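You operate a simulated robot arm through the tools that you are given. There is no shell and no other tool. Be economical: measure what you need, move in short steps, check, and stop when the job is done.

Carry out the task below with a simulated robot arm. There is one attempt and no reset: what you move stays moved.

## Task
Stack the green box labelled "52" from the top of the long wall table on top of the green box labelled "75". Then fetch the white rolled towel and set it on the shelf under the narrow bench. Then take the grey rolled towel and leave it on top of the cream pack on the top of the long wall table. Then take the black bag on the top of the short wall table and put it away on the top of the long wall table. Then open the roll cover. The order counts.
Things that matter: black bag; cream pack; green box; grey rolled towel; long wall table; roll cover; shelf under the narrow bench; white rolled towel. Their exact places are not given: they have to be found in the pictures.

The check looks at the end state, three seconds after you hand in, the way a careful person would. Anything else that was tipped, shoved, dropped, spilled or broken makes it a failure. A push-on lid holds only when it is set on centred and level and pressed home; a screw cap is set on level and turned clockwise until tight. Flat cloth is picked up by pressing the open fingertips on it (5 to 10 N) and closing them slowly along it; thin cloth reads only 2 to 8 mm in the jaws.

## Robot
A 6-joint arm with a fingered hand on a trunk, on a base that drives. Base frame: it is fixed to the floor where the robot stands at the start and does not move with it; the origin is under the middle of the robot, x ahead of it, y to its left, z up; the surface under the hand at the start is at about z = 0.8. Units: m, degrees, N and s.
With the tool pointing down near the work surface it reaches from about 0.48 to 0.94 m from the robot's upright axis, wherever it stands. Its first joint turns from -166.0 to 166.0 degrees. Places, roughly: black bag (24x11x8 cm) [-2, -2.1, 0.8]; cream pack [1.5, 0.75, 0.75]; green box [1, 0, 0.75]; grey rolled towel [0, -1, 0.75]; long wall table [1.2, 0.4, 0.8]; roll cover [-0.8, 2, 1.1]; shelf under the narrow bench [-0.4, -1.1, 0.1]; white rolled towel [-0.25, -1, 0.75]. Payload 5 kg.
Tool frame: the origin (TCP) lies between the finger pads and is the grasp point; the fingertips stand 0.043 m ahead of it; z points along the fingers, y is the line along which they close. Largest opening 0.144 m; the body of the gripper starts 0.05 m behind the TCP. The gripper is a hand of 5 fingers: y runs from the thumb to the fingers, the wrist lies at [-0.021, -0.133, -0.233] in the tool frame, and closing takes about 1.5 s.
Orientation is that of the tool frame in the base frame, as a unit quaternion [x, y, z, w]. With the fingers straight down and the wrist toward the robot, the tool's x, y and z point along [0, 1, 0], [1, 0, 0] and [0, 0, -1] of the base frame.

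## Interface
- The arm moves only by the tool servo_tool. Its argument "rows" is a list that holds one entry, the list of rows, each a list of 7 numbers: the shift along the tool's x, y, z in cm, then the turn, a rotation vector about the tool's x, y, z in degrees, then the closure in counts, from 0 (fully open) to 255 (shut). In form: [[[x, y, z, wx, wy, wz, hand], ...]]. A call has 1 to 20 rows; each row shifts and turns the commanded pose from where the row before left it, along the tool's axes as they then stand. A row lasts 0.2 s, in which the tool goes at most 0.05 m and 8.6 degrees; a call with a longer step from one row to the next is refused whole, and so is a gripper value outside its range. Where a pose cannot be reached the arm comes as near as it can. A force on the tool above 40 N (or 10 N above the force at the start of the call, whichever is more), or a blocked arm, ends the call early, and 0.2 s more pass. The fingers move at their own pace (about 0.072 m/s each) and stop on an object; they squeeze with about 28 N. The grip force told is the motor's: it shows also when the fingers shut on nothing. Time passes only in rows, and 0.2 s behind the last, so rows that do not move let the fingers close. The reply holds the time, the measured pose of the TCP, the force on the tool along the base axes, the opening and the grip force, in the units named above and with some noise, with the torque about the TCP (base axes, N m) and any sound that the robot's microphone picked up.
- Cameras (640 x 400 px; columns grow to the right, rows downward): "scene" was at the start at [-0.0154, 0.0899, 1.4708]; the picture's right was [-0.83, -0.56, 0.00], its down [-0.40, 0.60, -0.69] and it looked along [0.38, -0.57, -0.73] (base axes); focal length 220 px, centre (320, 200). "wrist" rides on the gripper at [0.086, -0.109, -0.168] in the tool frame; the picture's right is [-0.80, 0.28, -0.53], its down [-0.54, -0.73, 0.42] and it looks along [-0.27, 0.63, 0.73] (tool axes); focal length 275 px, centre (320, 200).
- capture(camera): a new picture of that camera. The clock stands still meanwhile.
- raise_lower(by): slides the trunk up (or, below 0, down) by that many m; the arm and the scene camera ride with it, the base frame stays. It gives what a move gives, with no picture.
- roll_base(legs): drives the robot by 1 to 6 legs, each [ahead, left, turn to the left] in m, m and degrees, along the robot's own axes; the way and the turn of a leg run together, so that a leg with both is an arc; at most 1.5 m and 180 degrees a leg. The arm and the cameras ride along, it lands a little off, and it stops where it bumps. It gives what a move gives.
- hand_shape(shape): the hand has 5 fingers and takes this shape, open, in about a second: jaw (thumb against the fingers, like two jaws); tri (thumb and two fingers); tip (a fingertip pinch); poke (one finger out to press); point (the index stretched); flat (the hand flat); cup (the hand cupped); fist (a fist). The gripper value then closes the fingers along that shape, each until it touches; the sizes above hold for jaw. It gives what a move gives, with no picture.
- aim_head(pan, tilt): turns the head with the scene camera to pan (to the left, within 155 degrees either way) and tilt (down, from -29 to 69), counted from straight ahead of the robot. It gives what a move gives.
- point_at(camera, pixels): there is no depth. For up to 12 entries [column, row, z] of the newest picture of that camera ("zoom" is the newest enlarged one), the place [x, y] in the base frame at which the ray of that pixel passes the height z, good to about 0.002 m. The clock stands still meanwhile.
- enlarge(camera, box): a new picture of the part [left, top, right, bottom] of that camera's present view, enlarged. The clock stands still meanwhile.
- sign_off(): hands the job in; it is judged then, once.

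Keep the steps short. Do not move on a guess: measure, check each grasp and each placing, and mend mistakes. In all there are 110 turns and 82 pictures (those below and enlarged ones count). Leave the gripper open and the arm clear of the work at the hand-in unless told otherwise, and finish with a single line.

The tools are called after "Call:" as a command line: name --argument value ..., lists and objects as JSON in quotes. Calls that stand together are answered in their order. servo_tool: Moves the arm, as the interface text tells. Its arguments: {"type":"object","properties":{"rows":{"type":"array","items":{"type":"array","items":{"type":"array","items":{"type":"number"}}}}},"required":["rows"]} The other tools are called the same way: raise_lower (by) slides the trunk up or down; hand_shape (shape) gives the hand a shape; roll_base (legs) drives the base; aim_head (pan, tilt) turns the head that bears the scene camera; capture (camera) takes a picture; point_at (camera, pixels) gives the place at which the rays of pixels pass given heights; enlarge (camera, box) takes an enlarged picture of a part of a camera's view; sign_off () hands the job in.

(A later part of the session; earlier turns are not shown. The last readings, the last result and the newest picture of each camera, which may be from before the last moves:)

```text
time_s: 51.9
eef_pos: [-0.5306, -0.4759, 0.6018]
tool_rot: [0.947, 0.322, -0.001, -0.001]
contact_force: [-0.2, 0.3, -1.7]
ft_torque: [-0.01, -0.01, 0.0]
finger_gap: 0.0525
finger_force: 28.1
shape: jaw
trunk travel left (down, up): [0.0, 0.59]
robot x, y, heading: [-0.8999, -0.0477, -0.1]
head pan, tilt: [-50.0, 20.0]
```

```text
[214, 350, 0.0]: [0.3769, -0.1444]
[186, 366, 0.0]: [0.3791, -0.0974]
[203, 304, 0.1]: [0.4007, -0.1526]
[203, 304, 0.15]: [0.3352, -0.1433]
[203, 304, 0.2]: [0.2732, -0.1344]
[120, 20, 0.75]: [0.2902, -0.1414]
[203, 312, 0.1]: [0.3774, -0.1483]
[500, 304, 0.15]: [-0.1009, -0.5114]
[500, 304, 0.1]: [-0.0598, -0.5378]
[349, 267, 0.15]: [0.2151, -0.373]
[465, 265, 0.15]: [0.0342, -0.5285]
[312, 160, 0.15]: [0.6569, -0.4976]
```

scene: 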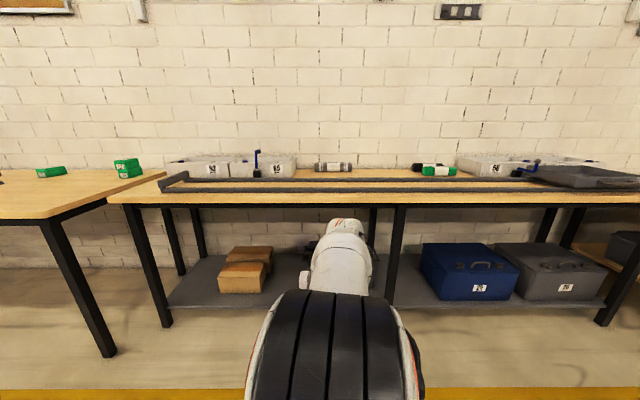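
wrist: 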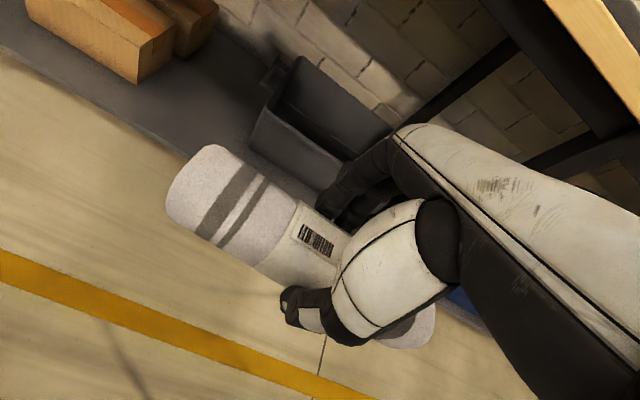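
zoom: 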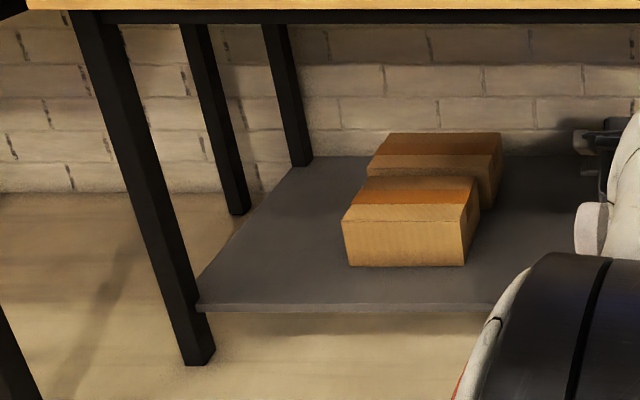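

I'll place the towel in the free shelf strip between carton and bin, at about (-0.07,-0.66). First lower the hand in front of the bench and tilt it 15° forward.

Call:
servo_tool --rows '[[[0, 0, 4, 0, 0, 0, 255], [0, 0, 4, 0, 0, 0, 255], [0, 0, 4, 0, 0, 0, 255], [0, 0, 4, 0, 0, 0, 255], [0, 0, 4, 0, 0, 0, 255], [0, 0, 4, 0, 0, 0, 255], [0, 0, 4, 0, 0, 0, 255], [0, 0, 4, 0, 0, 0, 255], [0, 0, 0, -5, 0, 0, 255], [0, 0, 0, -5, 0, 0, 255], [0, 0, 0, -5, 0, 0, 255], [0, 0, 0, 0, 0, 0, 255]]]'

Call:
capture --camera "scene"

```text
time_s: 54.5
eef_pos: [-0.5424, -0.507, 0.3264]
tool_rot: [0.939, 0.329, 0.05, 0.085]
contact_force: [0.0, 0.1, -1.9]
ft_torque: [0.0, 0.04, 0.01]
finger_gap: 0.0526
finger_force: 27.9
shape: jaw
out of reach, approached as far as the arm can: row 6, 9, 10, 11
trunk travel left (down, up): [0.0, 0.59]
robot x, y, heading: [-0.8956, -0.0442, -0.2]
head pan, tilt: [-50.0, 20.0]
```

```text
50 pictures are left
```

scene: 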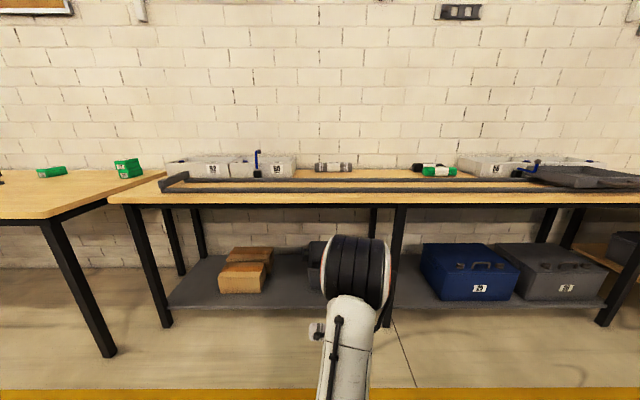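

The arm was too folded to go lower here. Extend forward 12 cm and then lower 8 cm.

Call:
servo_tool --rows '[[[0, 3.9, 0.8, 0, 0, 0, 255], [0, 3.9, 0.8, 0, 0, 0, 255], [0, 3.9, 0.8, 0, 0, 0, 255], [0, 0, 0, 0, 0, 0, 255], [0, -0.5, 2.6, 0, 0, 0, 255], [0, -0.5, 2.6, 0, 0, 0, 255], [0, -0.5, 2.6, 0, 0, 0, 255], [0, 0, 0, 0, 0, 0, 255]]]'

Call:
capture --camera "wrist"

```text
time_s: 56.3
eef_pos: [-0.4699, -0.6089, 0.252]
tool_rot: [0.94, 0.326, 0.043, 0.09]
contact_force: [-0.8, -0.9, -1.8]
ft_torque: [0.02, 0.03, 0.01]
finger_gap: 0.0528
finger_force: 27.7
shape: jaw
out of reach, approached as far as the arm can: row 7
trunk travel left (down, up): [0.0, 0.59]
robot x, y, heading: [-0.8947, -0.0425, -0.1]
head pan, tilt: [-50.0, 20.0]
```

```text
49 pictures are left
```

wrist: 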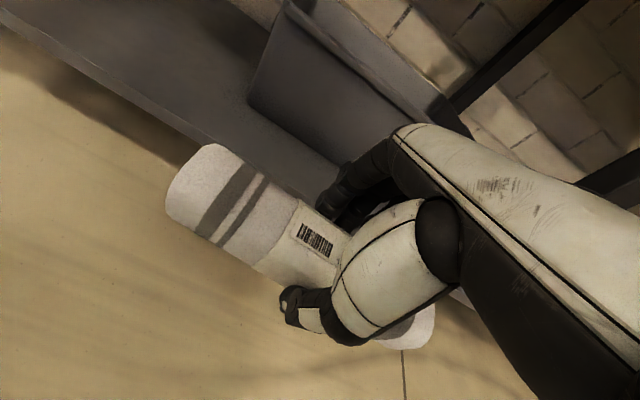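

Now z=0.25. Drive along the bench by 0.28 m so that the towel lines up with the gap, then look.

Call:
roll_base --legs '[[0.218, 0.176, 0]]'

Call:
capture --camera "wrist"

Call:
capture --camera "scene"

```text
time_s: 58.2
eef_pos: [-0.2568, -0.4345, 0.2517]
tool_rot: [0.941, 0.323, 0.044, 0.091]
contact_force: [-0.4, 0.9, -0.7]
ft_torque: [-0.01, 0.02, -0.02]
finger_gap: 0.0524
finger_force: 27.6
shape: jaw
trunk travel left (down, up): [0.0, 0.59]
robot x, y, heading: [-0.6826, 0.1346, -0.2]
head pan, tilt: [-50.0, 20.0]
```

```text
48 pictures are left
```

wrist: 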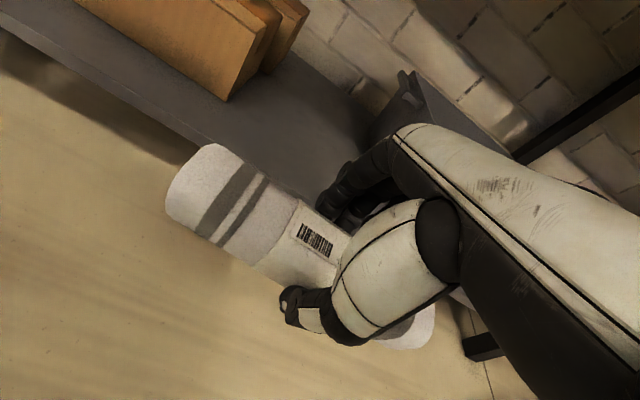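

```text
47 pictures are left
```

scene: 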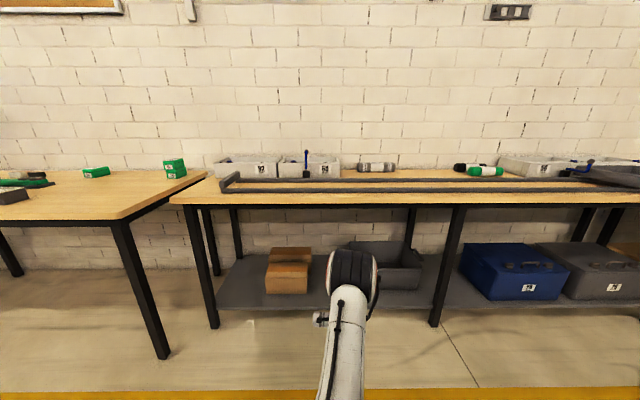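

Check shelf height again with this better baseline: carton corner wrist (221,98), scene zoom.

Call:
enlarge --camera "scene" --box '[210, 230, 370, 330]'

Call:
enlarge --camera "wrist" --box '[100, 20, 420, 220]'

```text
4.00 times, centred on (290, 280) of scene
```

zoom: 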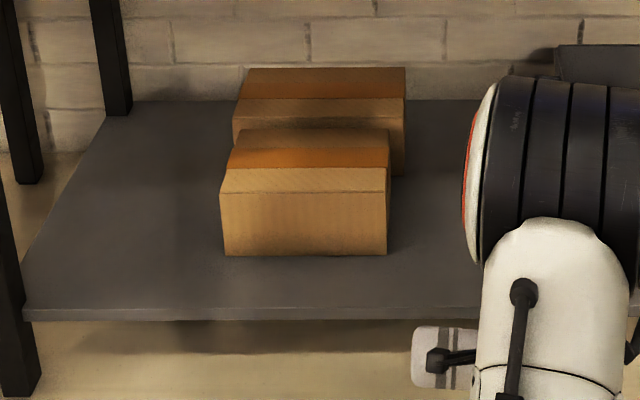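

```text
2.00 times, centred on (260, 120) of wrist
```

zoom: 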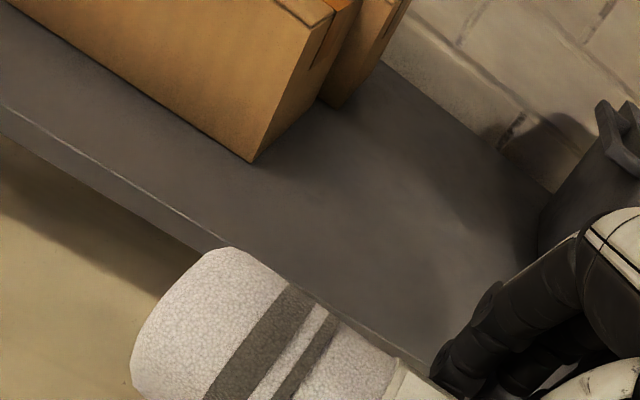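

Call:
point_at --camera "scene" --pixels '[[306.75, 293.75, 0.1], [306.75, 293.75, 0.15], [310, 307.5, 0.1], [310, 307.5, 0.15], [230, 307.5, 0.1], [230, 307.5, 0.15], [372, 289, 0.15]]'

Call:
point_at --camera "wrist" --pixels '[[226, 101, 0.1], [226, 101, 0.15], [200, 134, 0.1], [200, 134, 0.15], [120, 85, 0.1], [120, 85, 0.15]]'

```text
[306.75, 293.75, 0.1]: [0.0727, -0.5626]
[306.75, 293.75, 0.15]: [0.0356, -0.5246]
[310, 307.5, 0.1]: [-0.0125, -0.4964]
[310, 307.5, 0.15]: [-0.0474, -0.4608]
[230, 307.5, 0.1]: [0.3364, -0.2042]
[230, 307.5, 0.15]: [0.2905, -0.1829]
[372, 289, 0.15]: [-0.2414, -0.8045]
```

```text
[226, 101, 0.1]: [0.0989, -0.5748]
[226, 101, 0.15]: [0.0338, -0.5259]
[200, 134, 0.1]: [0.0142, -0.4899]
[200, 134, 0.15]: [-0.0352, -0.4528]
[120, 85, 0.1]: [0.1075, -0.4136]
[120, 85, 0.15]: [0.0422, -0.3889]
```

Both rays agree: shelf surface z≈0.15. To keep the elbow away from the bench edge, I'll extend the arm 19 cm rather than drive.

Call:
servo_tool --rows '[[[0, 3.73, 0.73, 0, 0, 0, 255], [0, 3.73, 0.73, 0, 0, 0, 255], [0, 3.73, 0.73, 0, 0, 0, 255], [0, 3.73, 0.73, 0, 0, 0, 255], [0, 3.73, 0.73, 0, 0, 0, 255], [0, 0, 0, 0, 0, 0, 255]]]'

Call:
capture --camera "scene"

```text
time_s: 59.6
eef_pos: [-0.1397, -0.5819, 0.2534]
tool_rot: [0.941, 0.323, 0.044, 0.092]
contact_force: [-0.6, -0.4, -1.3]
ft_torque: [-0.01, 0.03, -0.02]
finger_gap: 0.0524
finger_force: 28.3
shape: jaw
trunk travel left (down, up): [0.0, 0.59]
robot x, y, heading: [-0.6842, 0.135, -0.4]
head pan, tilt: [-50.0, 20.0]
```

```text
44 pictures are left
```

scene: 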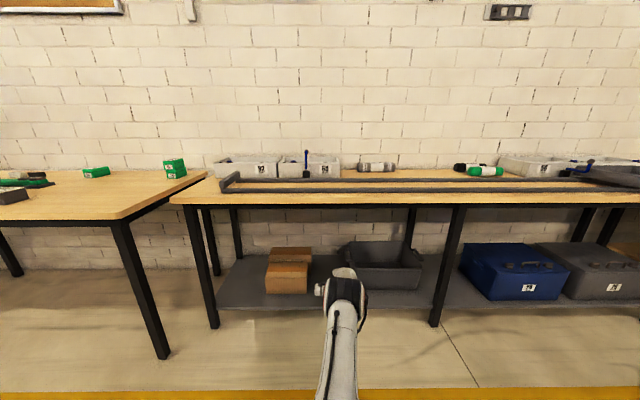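

Good clearance. Drive 8 cm toward the bench and then lower 4.5 cm.

Call:
roll_base --legs '[[0.046, -0.066, 0]]'

Call:
servo_tool --rows '[[[0, -0.4, 2, 0, 0, 0, 255], [0, -0.3, 1.5, 0, 0, 0, 255], [0, -0.2, 1, 0, 0, 0, 255], [0, 0, 0, 0, 0, 0, 255]]]'

Call:
capture --camera "wrist"

```text
time_s: 60.7
eef_pos: [-0.0937, -0.6482, 0.2538]
tool_rot: [0.94, 0.325, 0.043, 0.091]
contact_force: [-1.0, 1.6, -1.5]
ft_torque: [0.02, 0.0, -0.11]
finger_gap: 0.0521
finger_force: 28.0
shape: jaw
trunk travel left (down, up): [0.0, 0.59]
robot x, y, heading: [-0.6375, 0.0692, -0.3]
head pan, tilt: [-50.0, 20.0]
```

```text
time_s: 61.7
eef_pos: [-0.0932, -0.6476, 0.2087]
tool_rot: [0.94, 0.325, 0.044, 0.091]
contact_force: [-0.5, -0.2, -1.1]
ft_torque: [0.0, 0.07, 0.0]
finger_gap: 0.0524
finger_force: 28.1
shape: jaw
trunk travel left (down, up): [0.0, 0.59]
robot x, y, heading: [-0.6363, 0.0645, -0.2]
head pan, tilt: [-50.0, 20.0]
```

```text
43 pictures are left
```

wrist: 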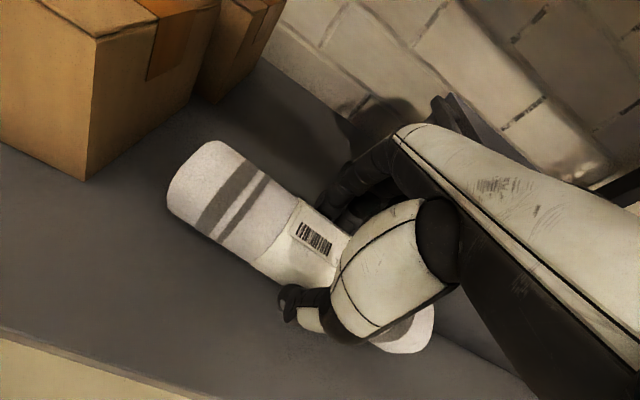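

Well over the shelf, clear of carton and bin. Feel down in small steps.

Call:
servo_tool --rows '[[[0, -0.06, 0.3, 0, 0, 0, 255], [0, -0.06, 0.3, 0, 0, 0, 255], [0, 0, 0, 0, 0, 0, 255]]]'

Call:
servo_tool --rows '[[[0, -0.04, 0.2, 0, 0, 0, 255], [0, 0, 0, 0, 0, 0, 255]]]'

```text
time_s: 62.5
eef_pos: [-0.0926, -0.6476, 0.202]
tool_rot: [0.941, 0.324, 0.043, 0.091]
contact_force: [-0.7, -0.1, -2.6]
ft_torque: [0.0, 0.02, -0.01]
finger_gap: 0.0522
finger_force: 28.0
shape: jaw
trunk travel left (down, up): [0.0, 0.59]
robot x, y, heading: [-0.6358, 0.0689, -0.2]
head pan, tilt: [-50.0, 20.0]
```

```text
time_s: 63.1
eef_pos: [-0.0928, -0.6469, 0.1986]
tool_rot: [0.94, 0.325, 0.043, 0.091]
contact_force: [0.2, 0.3, -1.7]
ft_torque: [0.02, 0.01, -0.01]
finger_gap: 0.0522
finger_force: 27.7
shape: jaw
trunk travel left (down, up): [0.0, 0.59]
robot x, y, heading: [-0.636, 0.0668, -0.3]
head pan, tilt: [-50.0, 20.0]
```

Still free (no upward force). Continue down.

Call:
servo_tool --rows '[[[0, -0.04, 0.2, 0, 0, 0, 255], [0, 0, 0, 0, 0, 0, 255]]]'

Call:
servo_tool --rows '[[[0, -0.04, 0.2, 0, 0, 0, 255], [0, 0, 0, 0, 0, 0, 255]]]'

Call:
servo_tool --rows '[[[0, -0.04, 0.2, 0, 0, 0, 255], [0, 0, 0, 0, 0, 0, 255]]]'

```text
time_s: 63.7
eef_pos: [-0.093, -0.6469, 0.1979]
tool_rot: [0.941, 0.324, 0.043, 0.092]
contact_force: [0.2, -0.3, -1.0]
ft_torque: [-0.01, 0.08, -0.01]
finger_gap: 0.0523
finger_force: 27.7
shape: jaw
trunk travel left (down, up): [0.0, 0.59]
robot x, y, heading: [-0.6392, 0.0657, -0.5]
head pan, tilt: [-50.0, 20.0]
```

```text
time_s: 64.3
eef_pos: [-0.0913, -0.6477, 0.1954]
tool_rot: [0.94, 0.324, 0.043, 0.092]
contact_force: [0.7, 0.9, 0.9]
ft_torque: [-0.08, 0.13, -0.01]
finger_gap: 0.0523
finger_force: 28.2
shape: jaw
trunk travel left (down, up): [0.0, 0.59]
robot x, y, heading: [-0.6339, 0.0648, -0.4]
head pan, tilt: [-50.0, 20.0]
```

```text
time_s: 64.9
eef_pos: [-0.0921, -0.6485, 0.1942]
tool_rot: [0.94, 0.325, 0.044, 0.092]
contact_force: [-0.1, 2.8, 6.0]
ft_torque: [0.06, 0.21, -0.03]
finger_gap: 0.0527
finger_force: 28.7
shape: jaw
trunk travel left (down, up): [0.0, 0.59]
robot x, y, heading: [-0.6356, 0.0704, -0.1]
head pan, tilt: [-50.0, 20.0]
```

Contact at 6 N. Open partially while rising 2 mm, then lift straight up.

Call:
servo_tool --rows '[[[0, 0, 0, 0, 0, 0, 140], [0, 0.04, -0.2, 0, 0, 0, 110], [0, 0, 0, 0, 0, 0, 85], [0, 0.0, -0.1, 0, 0, 0, 70], [0, 0, 0, 0, 0, 0, 70], [0, 0, 0, 0, 0, 0, 70], [0, 0.4, -2, 0, 0, 0, 70], [0, 0.6, -3, 0, 0, 0, 70], [0, 0.6, -3, 0, 0, 0, 70], [0, 0, 0, 0, 0, 0, 70]]]'

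Call:
capture --camera "wrist"

```text
time_s: 67.1
eef_pos: [-0.0947, -0.6483, 0.2779]
tool_rot: [0.941, 0.323, 0.043, 0.092]
contact_force: [-1.3, -0.2, -0.2]
ft_torque: [0.01, 0.03, 0.03]
finger_gap: 0.1039
finger_force: 0.0
shape: jaw
trunk travel left (down, up): [0.0, 0.59]
robot x, y, heading: [-0.6373, 0.0682, -0.2]
head pan, tilt: [-50.0, 20.0]
```

```text
42 pictures are left
```

wrist: 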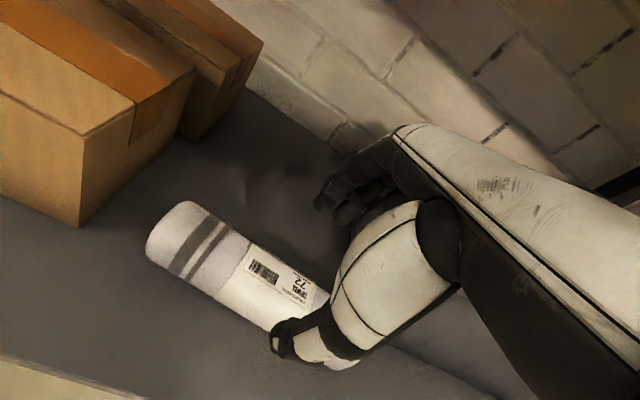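

The towel lies on the shelf. Back the base off 0.42 m, then raise the trunk.

Call:
roll_base --legs '[[-0.264, 0.327, 0]]'

Call:
raise_lower --by 0.4

Call:
capture --camera "scene"

```text
time_s: 69.7
eef_pos: [-0.3619, -0.3264, 0.2772]
tool_rot: [0.942, 0.319, 0.043, 0.091]
contact_force: [0.6, 0.1, 0.1]
ft_torque: [-0.01, -0.02, -0.01]
finger_gap: 0.1041
finger_force: 0.0
shape: jaw
trunk travel left (down, up): [0.0, 0.59]
robot x, y, heading: [-0.8975, 0.3923, -1.0]
head pan, tilt: [-50.0, 20.0]
```

```text
time_s: 73.5
eef_pos: [-0.3613, -0.3263, 0.6763]
tool_rot: [0.942, 0.32, 0.043, 0.092]
contact_force: [0.8, 0.9, 0.2]
ft_torque: [0.0, -0.02, 0.0]
finger_gap: 0.1039
finger_force: 0.0
shape: jaw
trunk travel left (down, up): [-0.4, 0.19]
robot x, y, heading: [-0.8944, 0.3907, -0.8]
head pan, tilt: [-50.0, 20.0]
```

```text
41 pictures are left
```

scene: 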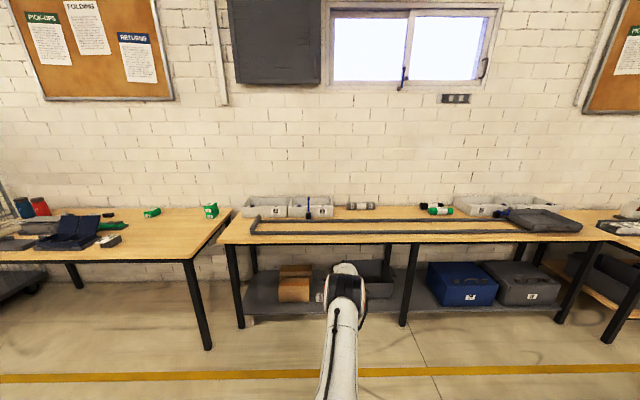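

Now the grey towel. Raise and level the hand, then drive back to the bench (stand ≈(-0.58,-0.44)).

Call:
servo_tool --rows '[[[0, 0, 0, 5.5, 0, 0, 70], [0, 0, 0, 5.5, 0, 0, 70], [0, -2, -4, 0, 0, 0, 70], [0, -2, -4, 0, 0, 0, 70], [0, -2, -4, 0, 0, 0, 70], [0, -2, -4, 0, 0, 0, 70], [0, -2, -4, 0, 0, 0, 70], [0, 0, -4, 0, 0, 0, 70], [0, 0, -4, 0, 0, 0, 70], [0, 0, -4, 0, 0, 0, 70], [0, 0, -4, 0, 0, 0, 70], [0, 0, 0, 0, 0, 0, 70]]]'

```text
time_s: 76.1
eef_pos: [-0.4317, -0.2487, 1.0366]
tool_rot: [0.946, 0.323, 0.012, 0.0]
contact_force: [0.4, 0.5, 0.7]
ft_torque: [0.01, 0.03, 0.0]
finger_gap: 0.104
finger_force: 0.2
shape: jaw
trunk travel left (down, up): [-0.4, 0.19]
robot x, y, heading: [-0.897, 0.3931, -0.9]
head pan, tilt: [-50.0, 20.0]
```

Call:
roll_base --legs '[[0.263, -0.749, 0.9]]'

Call:
capture --camera "wrist"

```text
time_s: 80.3
eef_pos: [-0.1681, -0.9812, 1.0363]
tool_rot: [0.945, 0.326, 0.012, 0.0]
contact_force: [-0.5, -0.8, 0.7]
ft_torque: [-0.01, -0.02, -0.03]
finger_gap: 0.104
finger_force: 0.0
shape: jaw
trunk travel left (down, up): [-0.4, 0.19]
robot x, y, heading: [-0.64, -0.3411, -0.2]
head pan, tilt: [-50.0, 20.0]
```

```text
40 pictures are left
```

wrist: 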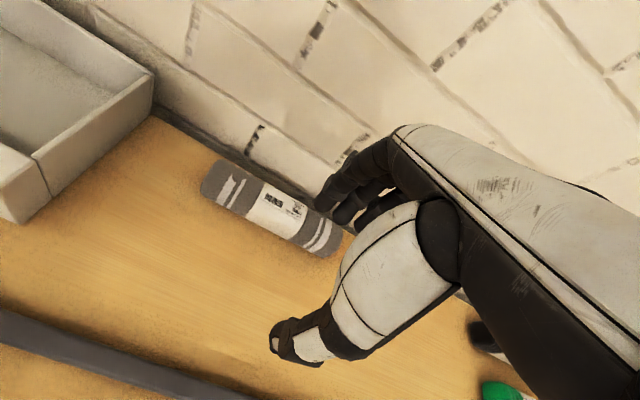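

Call:
enlarge --camera "wrist" --box '[180, 130, 372, 250]'

```text
3.33 times, centred on (276, 190) of wrist
```

zoom: 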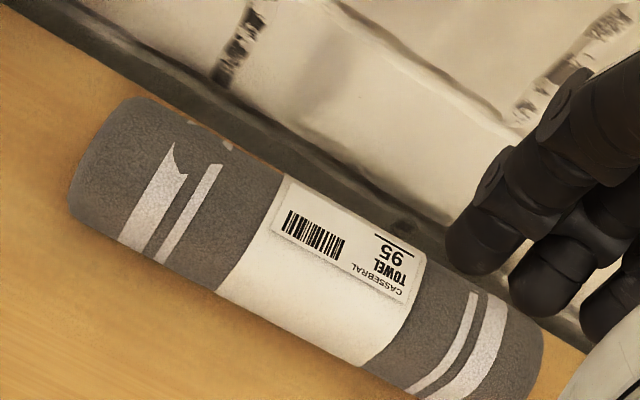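

Call:
point_at --camera "zoom" --pixels '[[285, 175, 0.83], [425, 252, 0.83], [215, 290, 0.83], [365, 367, 0.83], [95, 150, 0.83], [495, 375, 0.83], [220, 125, 0.8], [560, 330, 0.8], [330, 268, 0.83], [220, 105, 0.8]]'

```text
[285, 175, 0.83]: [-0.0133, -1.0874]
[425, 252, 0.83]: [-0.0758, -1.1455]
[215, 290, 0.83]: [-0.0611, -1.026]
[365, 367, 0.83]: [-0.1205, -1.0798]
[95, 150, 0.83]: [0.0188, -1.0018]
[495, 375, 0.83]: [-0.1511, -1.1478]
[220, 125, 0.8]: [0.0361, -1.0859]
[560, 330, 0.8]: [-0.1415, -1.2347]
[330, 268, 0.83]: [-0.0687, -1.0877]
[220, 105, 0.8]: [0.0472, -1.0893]
```

The wall is 7 cm behind the grey towel's axis (centre ≈(-0.067,-1.08), axis 41.7°). Drive 9 cm closer, then align with a slight 12° tilt and an 8 cm opening.

Call:
roll_base --legs '[[0.05, -0.075, 0]]'

Call:
servo_tool --rows '[[[0, 0, 0, -6, -1.3, -3.6, 112], [0, 0, 0, -6, 0, 0, 112], [0, 0, 0, 0, 0, 0, 112], [0, 0, 0, 0, 0, 0, 112]]]'

```text
time_s: 81.4
eef_pos: [-0.1185, -1.0553, 1.0347]
tool_rot: [0.944, 0.328, 0.012, 0.0]
contact_force: [0.1, 0.3, -0.2]
ft_torque: [0.0, 0.0, 0.04]
finger_gap: 0.1042
finger_force: 0.0
shape: jaw
trunk travel left (down, up): [-0.4, 0.19]
robot x, y, heading: [-0.5891, -0.4186, -0.4]
head pan, tilt: [-50.0, 20.0]
```

```text
time_s: 82.4
eef_pos: [-0.1179, -1.0543, 1.0354]
tool_rot: [0.929, 0.354, 0.037, 0.103]
contact_force: [1.2, 0.1, 0.1]
ft_torque: [0.0, 0.01, 0.01]
finger_gap: 0.0811
finger_force: 0.1
shape: jaw
trunk travel left (down, up): [-0.4, 0.19]
robot x, y, heading: [-0.5889, -0.4198, -0.5]
head pan, tilt: [-50.0, 20.0]
```

Call:
servo_tool --rows '[[[0.72, 0.79, 3.4, 0, 0, 0, 112], [0.72, 0.79, 3.4, 0, 0, 0, 112], [0.72, 0.79, 3.4, 0, 0, 0, 112], [0, 0, 0, 0, 0, 0, 112]]]'

Call:
enlarge --camera "wrist" --box '[120, 100, 440, 300]'

```text
time_s: 83.4
eef_pos: [-0.0709, -1.0737, 0.9426]
tool_rot: [0.929, 0.354, 0.038, 0.103]
contact_force: [-0.9, -0.6, -0.2]
ft_torque: [0.01, -0.01, 0.02]
finger_gap: 0.0809
finger_force: 0.1
shape: jaw
trunk travel left (down, up): [-0.4, 0.19]
robot x, y, heading: [-0.5852, -0.4163, -0.1]
head pan, tilt: [-50.0, 20.0]
```

```text
2.00 times, centred on (280, 200) of wrist
```

zoom: 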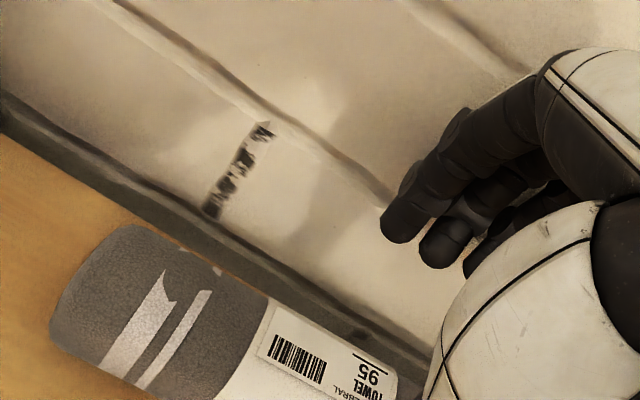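

Descend vertically 8.4 cm and check.

Call:
servo_tool --rows '[[[0, -0.5, 2.2, 0, 0, 0, 112], [0, -0.5, 2.2, 0, 0, 0, 112], [0, -0.4, 2, 0, 0, 0, 112], [0, -0.4, 1.7, 0, 0, 0, 112], [0, 0, 0, 0, 0, 0, 112]]]'

Call:
capture --camera "wrist"

```text
time_s: 84.6
eef_pos: [-0.0717, -1.075, 0.8587]
tool_rot: [0.929, 0.354, 0.036, 0.103]
contact_force: [1.1, -0.2, -0.4]
ft_torque: [-0.01, -0.01, -0.03]
finger_gap: 0.0815
finger_force: 0.0
shape: jaw
trunk travel left (down, up): [-0.4, 0.19]
robot x, y, heading: [-0.5892, -0.4189, -0.4]
head pan, tilt: [-50.0, 20.0]
```

```text
37 pictures are left
```

wrist: 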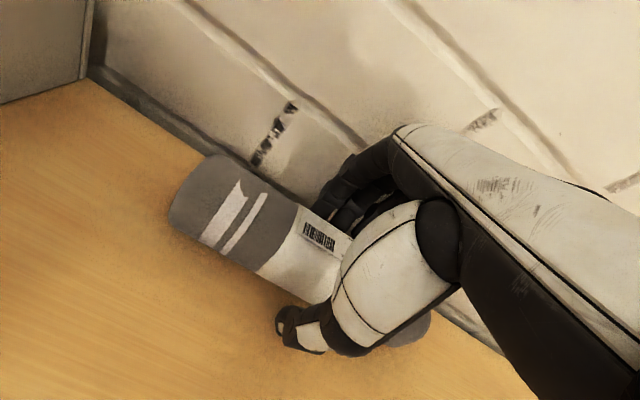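

Fingers straddle it without contact. Close and lift 14 cm.

Call:
servo_tool --rows '[[[0, 0, 0, 0, 0, 0, 255], [0, 0, 0, 0, 0, 0, 255], [0, 0, 0, 0, 0, 0, 255], [0, 0, 0, 0, 0, 0, 255], [0, 0, 0, 0, 0, 0, 255], [0, 0, 0, 0, 0, 0, 255], [0, 0.4, -2, 0, 0, 0, 255], [0, 0.2, -4, 0, 0, 0, 255], [0, -1, -4, 0, 0, 0, 255], [0, -2, -3, 0, 0, 0, 255], [0, -3, -2, 0, 0, 0, 255], [0, -4, 0, 0, 0, 0, 255], [0, -4, 0, 0, 0, 0, 255], [0, 0, 0, 0, 0, 0, 255]]]'

Call:
capture --camera "wrist"

```text
time_s: 87.6
eef_pos: [-0.1829, -0.9531, 0.9772]
tool_rot: [0.929, 0.354, 0.036, 0.103]
contact_force: [-0.3, -0.1, -1.2]
ft_torque: [0.03, 0.04, -0.01]
finger_gap: 0.0536
finger_force: 28.1
shape: jaw
trunk travel left (down, up): [-0.4, 0.19]
robot x, y, heading: [-0.5881, -0.4181, -0.5]
head pan, tilt: [-50.0, 20.0]
```

```text
36 pictures are left
```

wrist: 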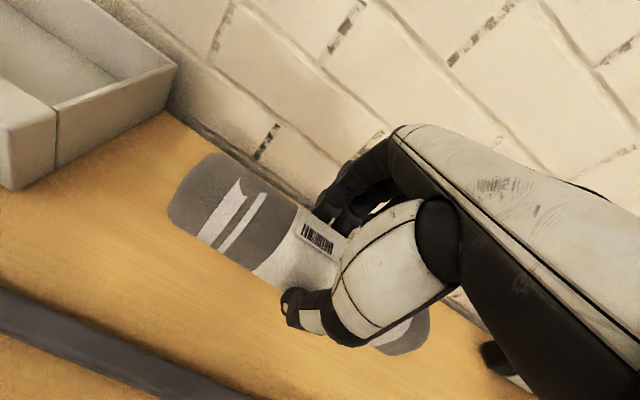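

Held. Lift further, pull in, back away from the bench, and drive halfway toward the long table's far part.

Call:
servo_tool --rows '[[[0, -1, -4, 0, 0, 0, 255], [0, -1, -4, 0, 0, 0, 255], [0, -1, -4, 0, 0, 0, 255], [0, -3, -1, 0, 0, 0, 255], [0, 0, 0, 0, 0, 0, 255]]]'

Call:
roll_base --legs '[[-0.25, 0.31, 0], [0.95, 0.68, 0]]'

Call:
aim_head --pan 15 --tilt 30

Call:
capture --camera "scene"

```text
time_s: 88.8
eef_pos: [-0.2385, -0.8885, 1.0883]
tool_rot: [0.929, 0.354, 0.037, 0.102]
contact_force: [0.1, 0.9, -1.0]
ft_torque: [0.01, -0.01, -0.04]
finger_gap: 0.0539
finger_force: 27.9
shape: jaw
trunk travel left (down, up): [-0.4, 0.19]
robot x, y, heading: [-0.5904, -0.4211, -0.0]
head pan, tilt: [-50.0, 20.0]
```

```text
time_s: 96.8
eef_pos: [0.4715, 0.1019, 1.0885]
tool_rot: [0.926, 0.362, 0.038, 0.101]
contact_force: [-0.4, 0.8, -1.9]
ft_torque: [0.02, -0.01, -0.01]
finger_gap: 0.0536
finger_force: 28.0
shape: jaw
trunk travel left (down, up): [-0.4, 0.19]
robot x, y, heading: [0.1111, 0.5651, 0.8]
head pan, tilt: [-50.0, 20.0]
```

```text
time_s: 98.2
eef_pos: [0.4722, 0.1012, 1.0884]
tool_rot: [0.926, 0.362, 0.039, 0.102]
contact_force: [-0.1, -0.2, -1.5]
ft_torque: [-0.03, 0.01, 0.03]
finger_gap: 0.0536
finger_force: 28.3
shape: jaw
trunk travel left (down, up): [-0.4, 0.19]
robot x, y, heading: [0.1161, 0.5679, 0.9]
head pan, tilt: [15.0, 30.0]
```

```text
35 pictures are left
```

scene: 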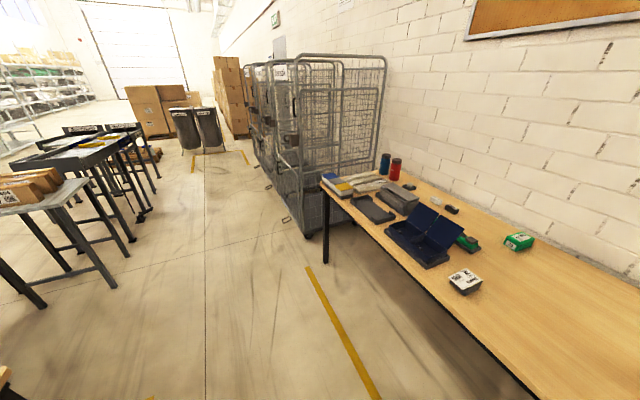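

Call:
enlarge --camera "scene" --box '[300, 145, 540, 295]'

Call:
point_at --camera "scene" --pixels '[[367, 182, 0.83], [325, 262, 0.0], [305, 236, 0.0], [465, 281, 0.8], [421, 232, 0.8], [322, 185, 0.8], [400, 197, 0.85], [372, 210, 0.8]]'

```text
2.67 times, centred on (420, 220) of scene
```

zoom: 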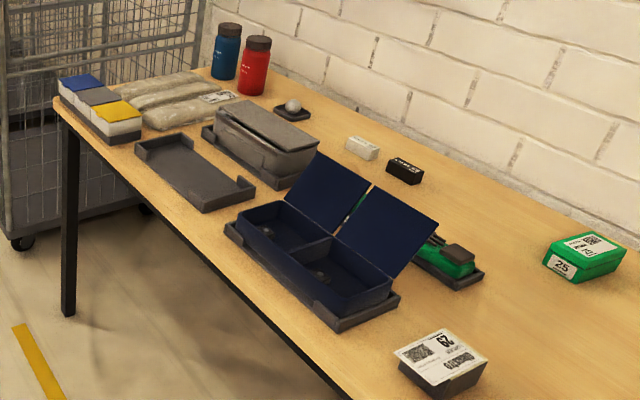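

```text
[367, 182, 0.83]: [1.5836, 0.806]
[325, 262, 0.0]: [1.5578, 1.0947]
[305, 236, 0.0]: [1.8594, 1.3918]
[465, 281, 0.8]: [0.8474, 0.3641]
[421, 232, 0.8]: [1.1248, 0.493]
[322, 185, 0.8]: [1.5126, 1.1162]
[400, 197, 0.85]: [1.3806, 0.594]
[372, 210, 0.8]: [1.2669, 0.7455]
```

The cream pack is the wrapped triple pack near (1.58,0.81). Drive to stand at ≈(1.08,1.29).

Call:
roll_base --legs '[[0.975, 0.704, -0.9]]'

Call:
capture --camera "wrist"

Call:
aim_head --pan -40 --tilt 45

Call:
capture --camera "scene"

```text
time_s: 104.2
eef_pos: [1.4078, 0.7762, 1.0885]
tool_rot: [0.934, 0.34, 0.036, 0.103]
contact_force: [0.1, 0.2, -0.7]
ft_torque: [0.01, 0.0, 0.01]
finger_gap: 0.0536
finger_force: 28.0
shape: jaw
trunk travel left (down, up): [-0.4, 0.19]
robot x, y, heading: [1.0774, 1.2574, -2.2]
head pan, tilt: [15.0, 30.0]
```

```text
33 pictures are left
```

wrist: 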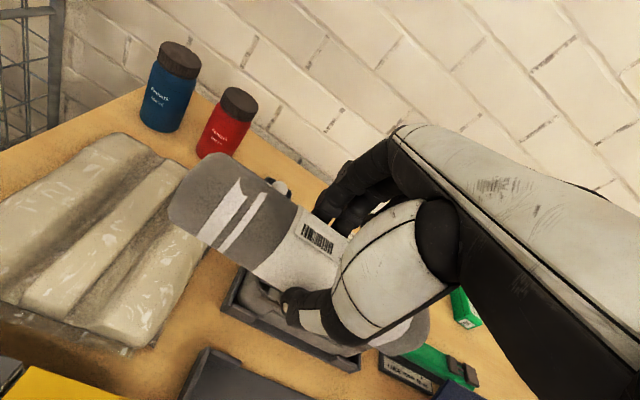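

```text
time_s: 105.4
eef_pos: [1.408, 0.775, 1.0893]
tool_rot: [0.934, 0.34, 0.036, 0.104]
contact_force: [0.2, -0.4, -1.7]
ft_torque: [0.04, -0.02, -0.03]
finger_gap: 0.0538
finger_force: 27.8
shape: jaw
trunk travel left (down, up): [-0.4, 0.19]
robot x, y, heading: [1.0751, 1.2585, -2.0]
head pan, tilt: [-40.0, 45.0]
```

```text
32 pictures are left
```

scene: 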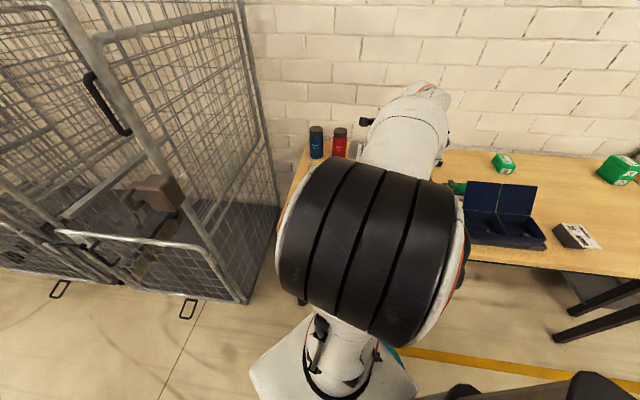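

Call:
enlarge --camera "wrist" --box '[0, 110, 320, 360]'

```text
1.60 times, centred on (160, 235) of wrist
```

zoom: 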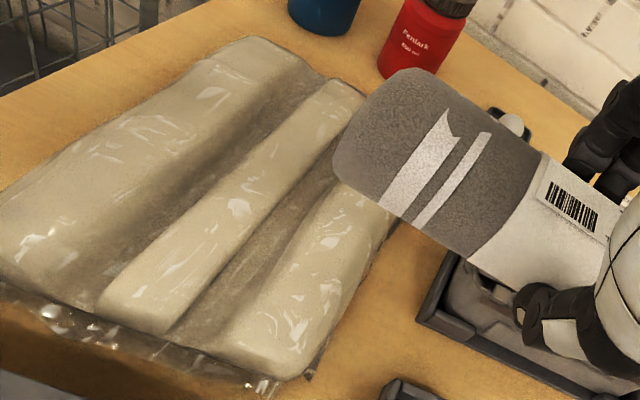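

Call:
point_at --camera "zoom" --pixels '[[245, 45, 0.84], [390, 220, 0.84], [275, 370, 0.84], [5, 255, 0.84], [135, 300, 0.84], [345, 95, 0.84], [275, 370, 0.8], [390, 225, 0.8], [220, 200, 0.84], [20, 265, 0.8]]'

```text
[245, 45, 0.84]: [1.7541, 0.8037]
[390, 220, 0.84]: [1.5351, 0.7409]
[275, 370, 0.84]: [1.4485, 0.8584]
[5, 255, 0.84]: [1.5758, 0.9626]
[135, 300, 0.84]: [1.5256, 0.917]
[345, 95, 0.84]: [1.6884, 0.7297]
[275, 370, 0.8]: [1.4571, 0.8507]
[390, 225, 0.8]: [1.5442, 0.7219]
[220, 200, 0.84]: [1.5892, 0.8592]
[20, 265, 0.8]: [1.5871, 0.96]
```

Pack spans ≈16×27 cm, centre ≈(1.605,0.826). Level the hand and move over its centre at the present height.

Call:
servo_tool --rows '[[[0, 0, 0, 6, 0, 0, 255], [0, 0, 0, 6, 0, -1, 255], [3.68, 1.75, 0, 0, 0, 0, 255], [3.68, 1.75, 0, 0, 0, 0, 255], [3.68, 1.75, 0, 0, 0, 0, 255], [3.68, 1.75, 0, 0, 0, 0, 255], [3.68, 1.75, 0, 0, 0, 0, 255], [0, 0, 0, 0, 0, 0, 255]]]'

Call:
capture --camera "wrist"

```text
time_s: 107.2
eef_pos: [1.6066, 0.8294, 1.0863]
tool_rot: [0.937, 0.349, -0.001, 0.005]
contact_force: [1.3, 0.5, -1.7]
ft_torque: [0.02, 0.02, 0.02]
finger_gap: 0.0535
finger_force: 27.8
shape: jaw
trunk travel left (down, up): [-0.4, 0.19]
robot x, y, heading: [1.073, 1.259, -1.8]
head pan, tilt: [-40.0, 45.0]
```

```text
30 pictures are left
```

wrist: 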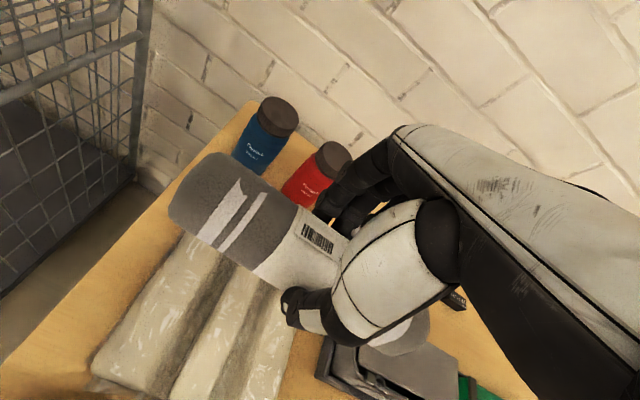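

Check how far the bottles are from the fingers' descent.

Call:
point_at --camera "wrist" --pixels '[[333, 155, 0.95], [333, 155, 1.0], [300, 205, 0.82], [320, 172, 0.93], [95, 370, 0.84], [200, 235, 0.84]]'

```text
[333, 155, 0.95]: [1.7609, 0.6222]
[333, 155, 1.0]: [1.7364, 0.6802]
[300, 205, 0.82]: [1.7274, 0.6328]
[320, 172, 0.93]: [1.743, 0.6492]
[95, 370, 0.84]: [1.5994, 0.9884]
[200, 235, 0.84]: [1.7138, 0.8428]
```

Bottle is 25 cm away, safe. Lower to z≈0.94, then feel down.

Call:
servo_tool --rows '[[[0, -0.3, 4, 0, 0, 0, 255], [0, 0, 4, 0, 0, 0, 255], [0, 0, 4, 0, 0, 0, 255], [0, 0, 2.5, 0, 0, 0, 255], [0, 0, 0, 0, 0, 0, 255]]]'

Call:
capture --camera "wrist"

```text
time_s: 108.4
eef_pos: [1.6012, 0.8311, 0.9435]
tool_rot: [0.937, 0.35, 0.0, 0.005]
contact_force: [-0.2, -0.1, -0.9]
ft_torque: [0.04, 0.0, -0.01]
finger_gap: 0.0536
finger_force: 27.8
shape: jaw
trunk travel left (down, up): [-0.4, 0.19]
robot x, y, heading: [1.0696, 1.2564, -2.0]
head pan, tilt: [-40.0, 45.0]
```

```text
29 pictures are left
```

wrist: 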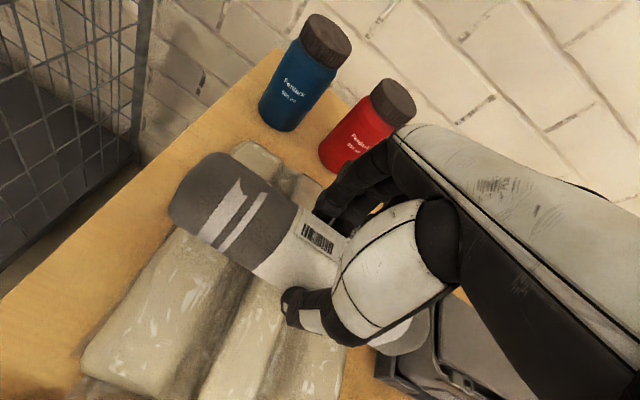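

Centred over the middle ridge. Feel down.

Call:
servo_tool --rows '[[[0, 0, 0.5, 0, 0, 0, 255], [0, 0, 0.5, 0, 0, 0, 255], [0, 0, 0.5, 0, 0, 0, 255], [0, 0, 0, 0, 0, 0, 255]]]'

Call:
servo_tool --rows '[[[0, 0, 0.3, 0, 0, 0, 255], [0, 0, 0.3, 0, 0, 0, 255], [0, 0, 0, 0, 0, 0, 255]]]'

```text
time_s: 109.4
eef_pos: [1.6042, 0.8302, 0.9292]
tool_rot: [0.937, 0.349, -0.001, 0.006]
contact_force: [0.3, -0.6, -1.3]
ft_torque: [0.02, 0.01, 0.01]
finger_gap: 0.0537
finger_force: 28.2
shape: jaw
trunk travel left (down, up): [-0.4, 0.19]
robot x, y, heading: [1.0737, 1.2607, -2.1]
head pan, tilt: [-40.0, 45.0]
```

```text
time_s: 110.2
eef_pos: [1.6029, 0.8305, 0.9222]
tool_rot: [0.937, 0.35, 0.0, 0.005]
contact_force: [-0.3, 0.2, -1.7]
ft_torque: [0.02, 0.0, -0.02]
finger_gap: 0.0535
finger_force: 28.2
shape: jaw
trunk travel left (down, up): [-0.4, 0.19]
robot x, y, heading: [1.0702, 1.2568, -1.9]
head pan, tilt: [-40.0, 45.0]
```

Call:
servo_tool --rows '[[[0, 0, 0.3, 0, 0, 0, 255], [0, 0, 0.2, 0, 0, 0, 255], [0, 0, 0, 0, 0, 0, 255]]]'

Call:
servo_tool --rows '[[[0, 0, 0.2, 0, 0, 0, 255], [0, 0, 0, 0, 0, 0, 255]]]'

Call:
servo_tool --rows '[[[0, 0, 0.2, 0, 0, 0, 255], [0, 0, 0, 0, 0, 0, 255]]]'

```text
time_s: 111.0
eef_pos: [1.604, 0.8293, 0.9173]
tool_rot: [0.937, 0.351, -0.001, 0.005]
contact_force: [0.0, 0.0, -1.1]
ft_torque: [-0.03, -0.01, 0.02]
finger_gap: 0.0535
finger_force: 27.7
shape: jaw
trunk travel left (down, up): [-0.4, 0.19]
robot x, y, heading: [1.0713, 1.2549, -1.9]
head pan, tilt: [-40.0, 45.0]
```

```text
time_s: 111.6
eef_pos: [1.6025, 0.8298, 0.9162]
tool_rot: [0.937, 0.349, -0.001, 0.005]
contact_force: [-0.1, 0.7, -0.6]
ft_torque: [0.01, 0.01, 0.01]
finger_gap: 0.0536
finger_force: 28.4
shape: jaw
trunk travel left (down, up): [-0.4, 0.19]
robot x, y, heading: [1.0727, 1.2575, -1.9]
head pan, tilt: [-40.0, 45.0]
```

```text
time_s: 112.2
eef_pos: [1.6032, 0.8304, 0.9143]
tool_rot: [0.937, 0.35, -0.001, 0.005]
contact_force: [0.0, -0.1, -1.3]
ft_torque: [0.0, -0.01, 0.02]
finger_gap: 0.0537
finger_force: 28.2
shape: jaw
trunk travel left (down, up): [-0.4, 0.19]
robot x, y, heading: [1.0726, 1.2579, -2.1]
head pan, tilt: [-40.0, 45.0]
```

Call:
capture --camera "wrist"

Call:
servo_tool --rows '[[[0, 0, 0.3, 0, 0, 0, 255], [0, 0, 0, 0, 0, 0, 255]]]'

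Call:
servo_tool --rows '[[[0, 0, 0.3, 0, 0, 0, 255], [0, 0, 0, 0, 0, 0, 255]]]'

Call:
servo_tool --rows '[[[0, 0, 0.2, 0, 0, 0, 255], [0, 0, 0, 0, 0, 0, 255]]]'

```text
28 pictures are left
```

wrist: 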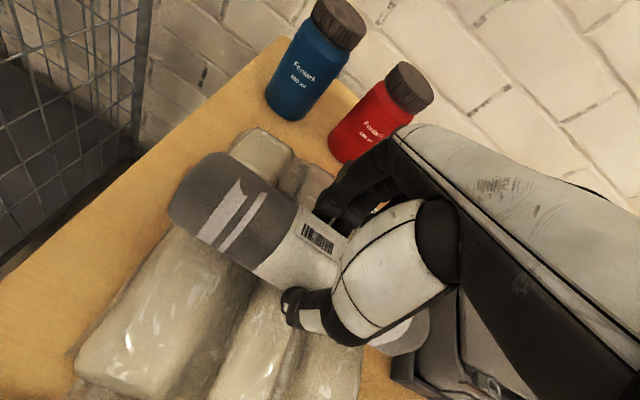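

```text
time_s: 112.8
eef_pos: [1.6038, 0.8306, 0.9101]
tool_rot: [0.937, 0.349, -0.001, 0.005]
contact_force: [0.3, 0.0, -1.2]
ft_torque: [-0.02, 0.05, 0.02]
finger_gap: 0.0538
finger_force: 28.4
shape: jaw
trunk travel left (down, up): [-0.4, 0.19]
robot x, y, heading: [1.0738, 1.2587, -2.0]
head pan, tilt: [-40.0, 45.0]
```

```text
time_s: 113.4
eef_pos: [1.6034, 0.829, 0.9075]
tool_rot: [0.937, 0.349, -0.001, 0.005]
contact_force: [0.3, 0.4, -1.9]
ft_torque: [-0.03, -0.01, 0.02]
finger_gap: 0.0537
finger_force: 27.9
shape: jaw
trunk travel left (down, up): [-0.4, 0.19]
robot x, y, heading: [1.0729, 1.2577, -2.1]
head pan, tilt: [-40.0, 45.0]
```

```text
time_s: 114.0
eef_pos: [1.6034, 0.8294, 0.9063]
tool_rot: [0.937, 0.35, -0.001, 0.005]
contact_force: [-0.3, 0.4, -1.2]
ft_torque: [0.0, 0.0, -0.03]
finger_gap: 0.0537
finger_force: 28.0
shape: jaw
trunk travel left (down, up): [-0.4, 0.19]
robot x, y, heading: [1.0735, 1.2558, -1.7]
head pan, tilt: [-40.0, 45.0]
```

No contact yet. Check the organizer beside the pack relative to the towel's right end.

Call:
point_at --camera "wrist" --pixels '[[393, 378, 0.8], [393, 365, 0.83], [425, 330, 0.85], [75, 375, 0.83], [235, 135, 0.83], [355, 365, 0.83]]'

Call:
enlarge --camera "wrist" --box '[60, 110, 460, 400]'

```text
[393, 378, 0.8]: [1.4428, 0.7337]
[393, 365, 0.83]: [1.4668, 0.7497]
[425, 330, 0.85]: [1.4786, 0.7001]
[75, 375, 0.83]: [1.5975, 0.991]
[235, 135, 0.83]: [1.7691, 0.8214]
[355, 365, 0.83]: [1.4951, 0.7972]
```

```text
1.38 times, centred on (260, 255) of wrist
```

zoom: 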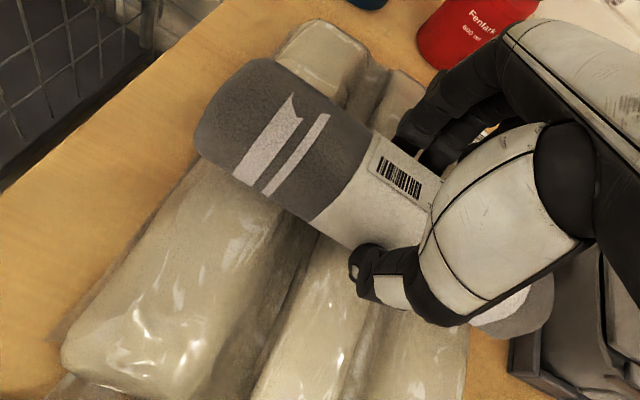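

Margins fine (5 cm). Continue feeling down.

Call:
servo_tool --rows '[[[0, 0, 0.3, 0, 0, 0, 255], [0, 0, 0, 0, 0, 0, 255]]]'

Call:
servo_tool --rows '[[[0, 0, 0.3, 0, 0, 0, 255], [0, 0, 0, 0, 0, 0, 255]]]'

Call:
servo_tool --rows '[[[0, 0, 0.2, 0, 0, 0, 255], [0, 0, 0, 0, 0, 0, 255]]]'

Call:
servo_tool --rows '[[[0, 0, 0.2, 0, 0, 0, 255], [0, 0, 0, 0, 0, 0, 255]]]'

```text
time_s: 114.6
eef_pos: [1.6034, 0.8294, 0.9056]
tool_rot: [0.937, 0.35, 0.001, 0.007]
contact_force: [0.3, 0.2, 11.8]
ft_torque: [-0.22, -0.03, 0.03]
finger_gap: 0.0539
finger_force: 28.5
shape: jaw
trunk travel left (down, up): [-0.4, 0.19]
robot x, y, heading: [1.0716, 1.2542, -2.2]
head pan, tilt: [-40.0, 45.0]
```

```text
time_s: 115.2
eef_pos: [1.6028, 0.8299, 0.9009]
tool_rot: [0.936, 0.351, 0.0, 0.008]
contact_force: [-0.3, 1.0, 22.9]
ft_torque: [-0.38, -0.06, 0.06]
finger_gap: 0.0541
finger_force: 28.2
shape: jaw
trunk travel left (down, up): [-0.4, 0.19]
robot x, y, heading: [1.0747, 1.259, -2.1]
head pan, tilt: [-40.0, 45.0]
```

```text
time_s: 115.8
eef_pos: [1.6024, 0.8305, 0.8988]
tool_rot: [0.937, 0.349, 0.0, 0.005]
contact_force: [-0.7, 5.6, 17.3]
ft_torque: [-0.03, -0.09, 0.06]
finger_gap: 0.0541
finger_force: 28.0
shape: jaw
trunk travel left (down, up): [-0.4, 0.19]
robot x, y, heading: [1.0745, 1.2549, -2.2]
head pan, tilt: [-40.0, 45.0]
```

```text
time_s: 116.4
eef_pos: [1.6014, 0.8309, 0.8972]
tool_rot: [0.937, 0.349, -0.001, 0.007]
contact_force: [-2.4, 4.7, 21.5]
ft_torque: [-0.08, -0.03, 0.06]
finger_gap: 0.0545
finger_force: 28.6
shape: jaw
trunk travel left (down, up): [-0.4, 0.19]
robot x, y, heading: [1.0737, 1.2545, -2.2]
head pan, tilt: [-40.0, 45.0]
```

Firm contact. Ease up 5 mm to light contact, open slowly, then rise.

Call:
servo_tool --rows '[[[0, 0, -0.3, 0, 0, 0, 255], [0, 0, -0.3, 0, 0, 0, 255], [0, 0, 0, 0, 0, 0, 255]]]'

Call:
servo_tool --rows '[[[0, 0, 0, 0, 0, 0, 145], [0, 0, 0, 0, 0, 0, 130], [0, 0, 0, 0, 0, 0, 115], [0, 0, 0, 0, 0, 0, 100], [0, 0, 0, 0, 0, 0, 80], [0, 0, 0, 0, 0, 0, 60], [0, 0, 0, 0, 0, 0, 60], [0, 0, -2, 0, 0, 0, 60], [0, 0, -4, 0, 0, 0, 60], [0, 0, -4, 0, 0, 0, 60], [0, -1, -4, 0, 0, 0, 60], [0, -2, -4, 0, 0, 0, 60], [0, 0, 0, 0, 0, 0, 60]]]'

Call:
capture --camera "wrist"

```text
time_s: 117.2
eef_pos: [1.6022, 0.8304, 0.9001]
tool_rot: [0.937, 0.348, -0.001, 0.004]
contact_force: [0.2, -0.1, -0.9]
ft_torque: [0.02, 0.01, 0.04]
finger_gap: 0.0536
finger_force: 28.7
shape: jaw
trunk travel left (down, up): [-0.4, 0.19]
robot x, y, heading: [1.0718, 1.2563, -1.9]
head pan, tilt: [-40.0, 45.0]
```

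```text
time_s: 120.0
eef_pos: [1.5824, 0.8549, 1.0827]
tool_rot: [0.937, 0.349, -0.001, 0.005]
contact_force: [0.1, -0.4, 0.3]
ft_torque: [-0.04, 0.02, 0.03]
finger_gap: 0.11
finger_force: 0.0
shape: jaw
trunk travel left (down, up): [-0.4, 0.19]
robot x, y, heading: [1.0722, 1.2595, -1.9]
head pan, tilt: [-40.0, 45.0]
```

```text
26 pictures are left
```

wrist: 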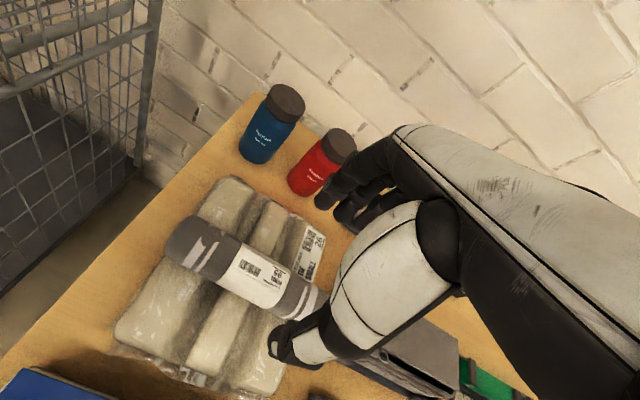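

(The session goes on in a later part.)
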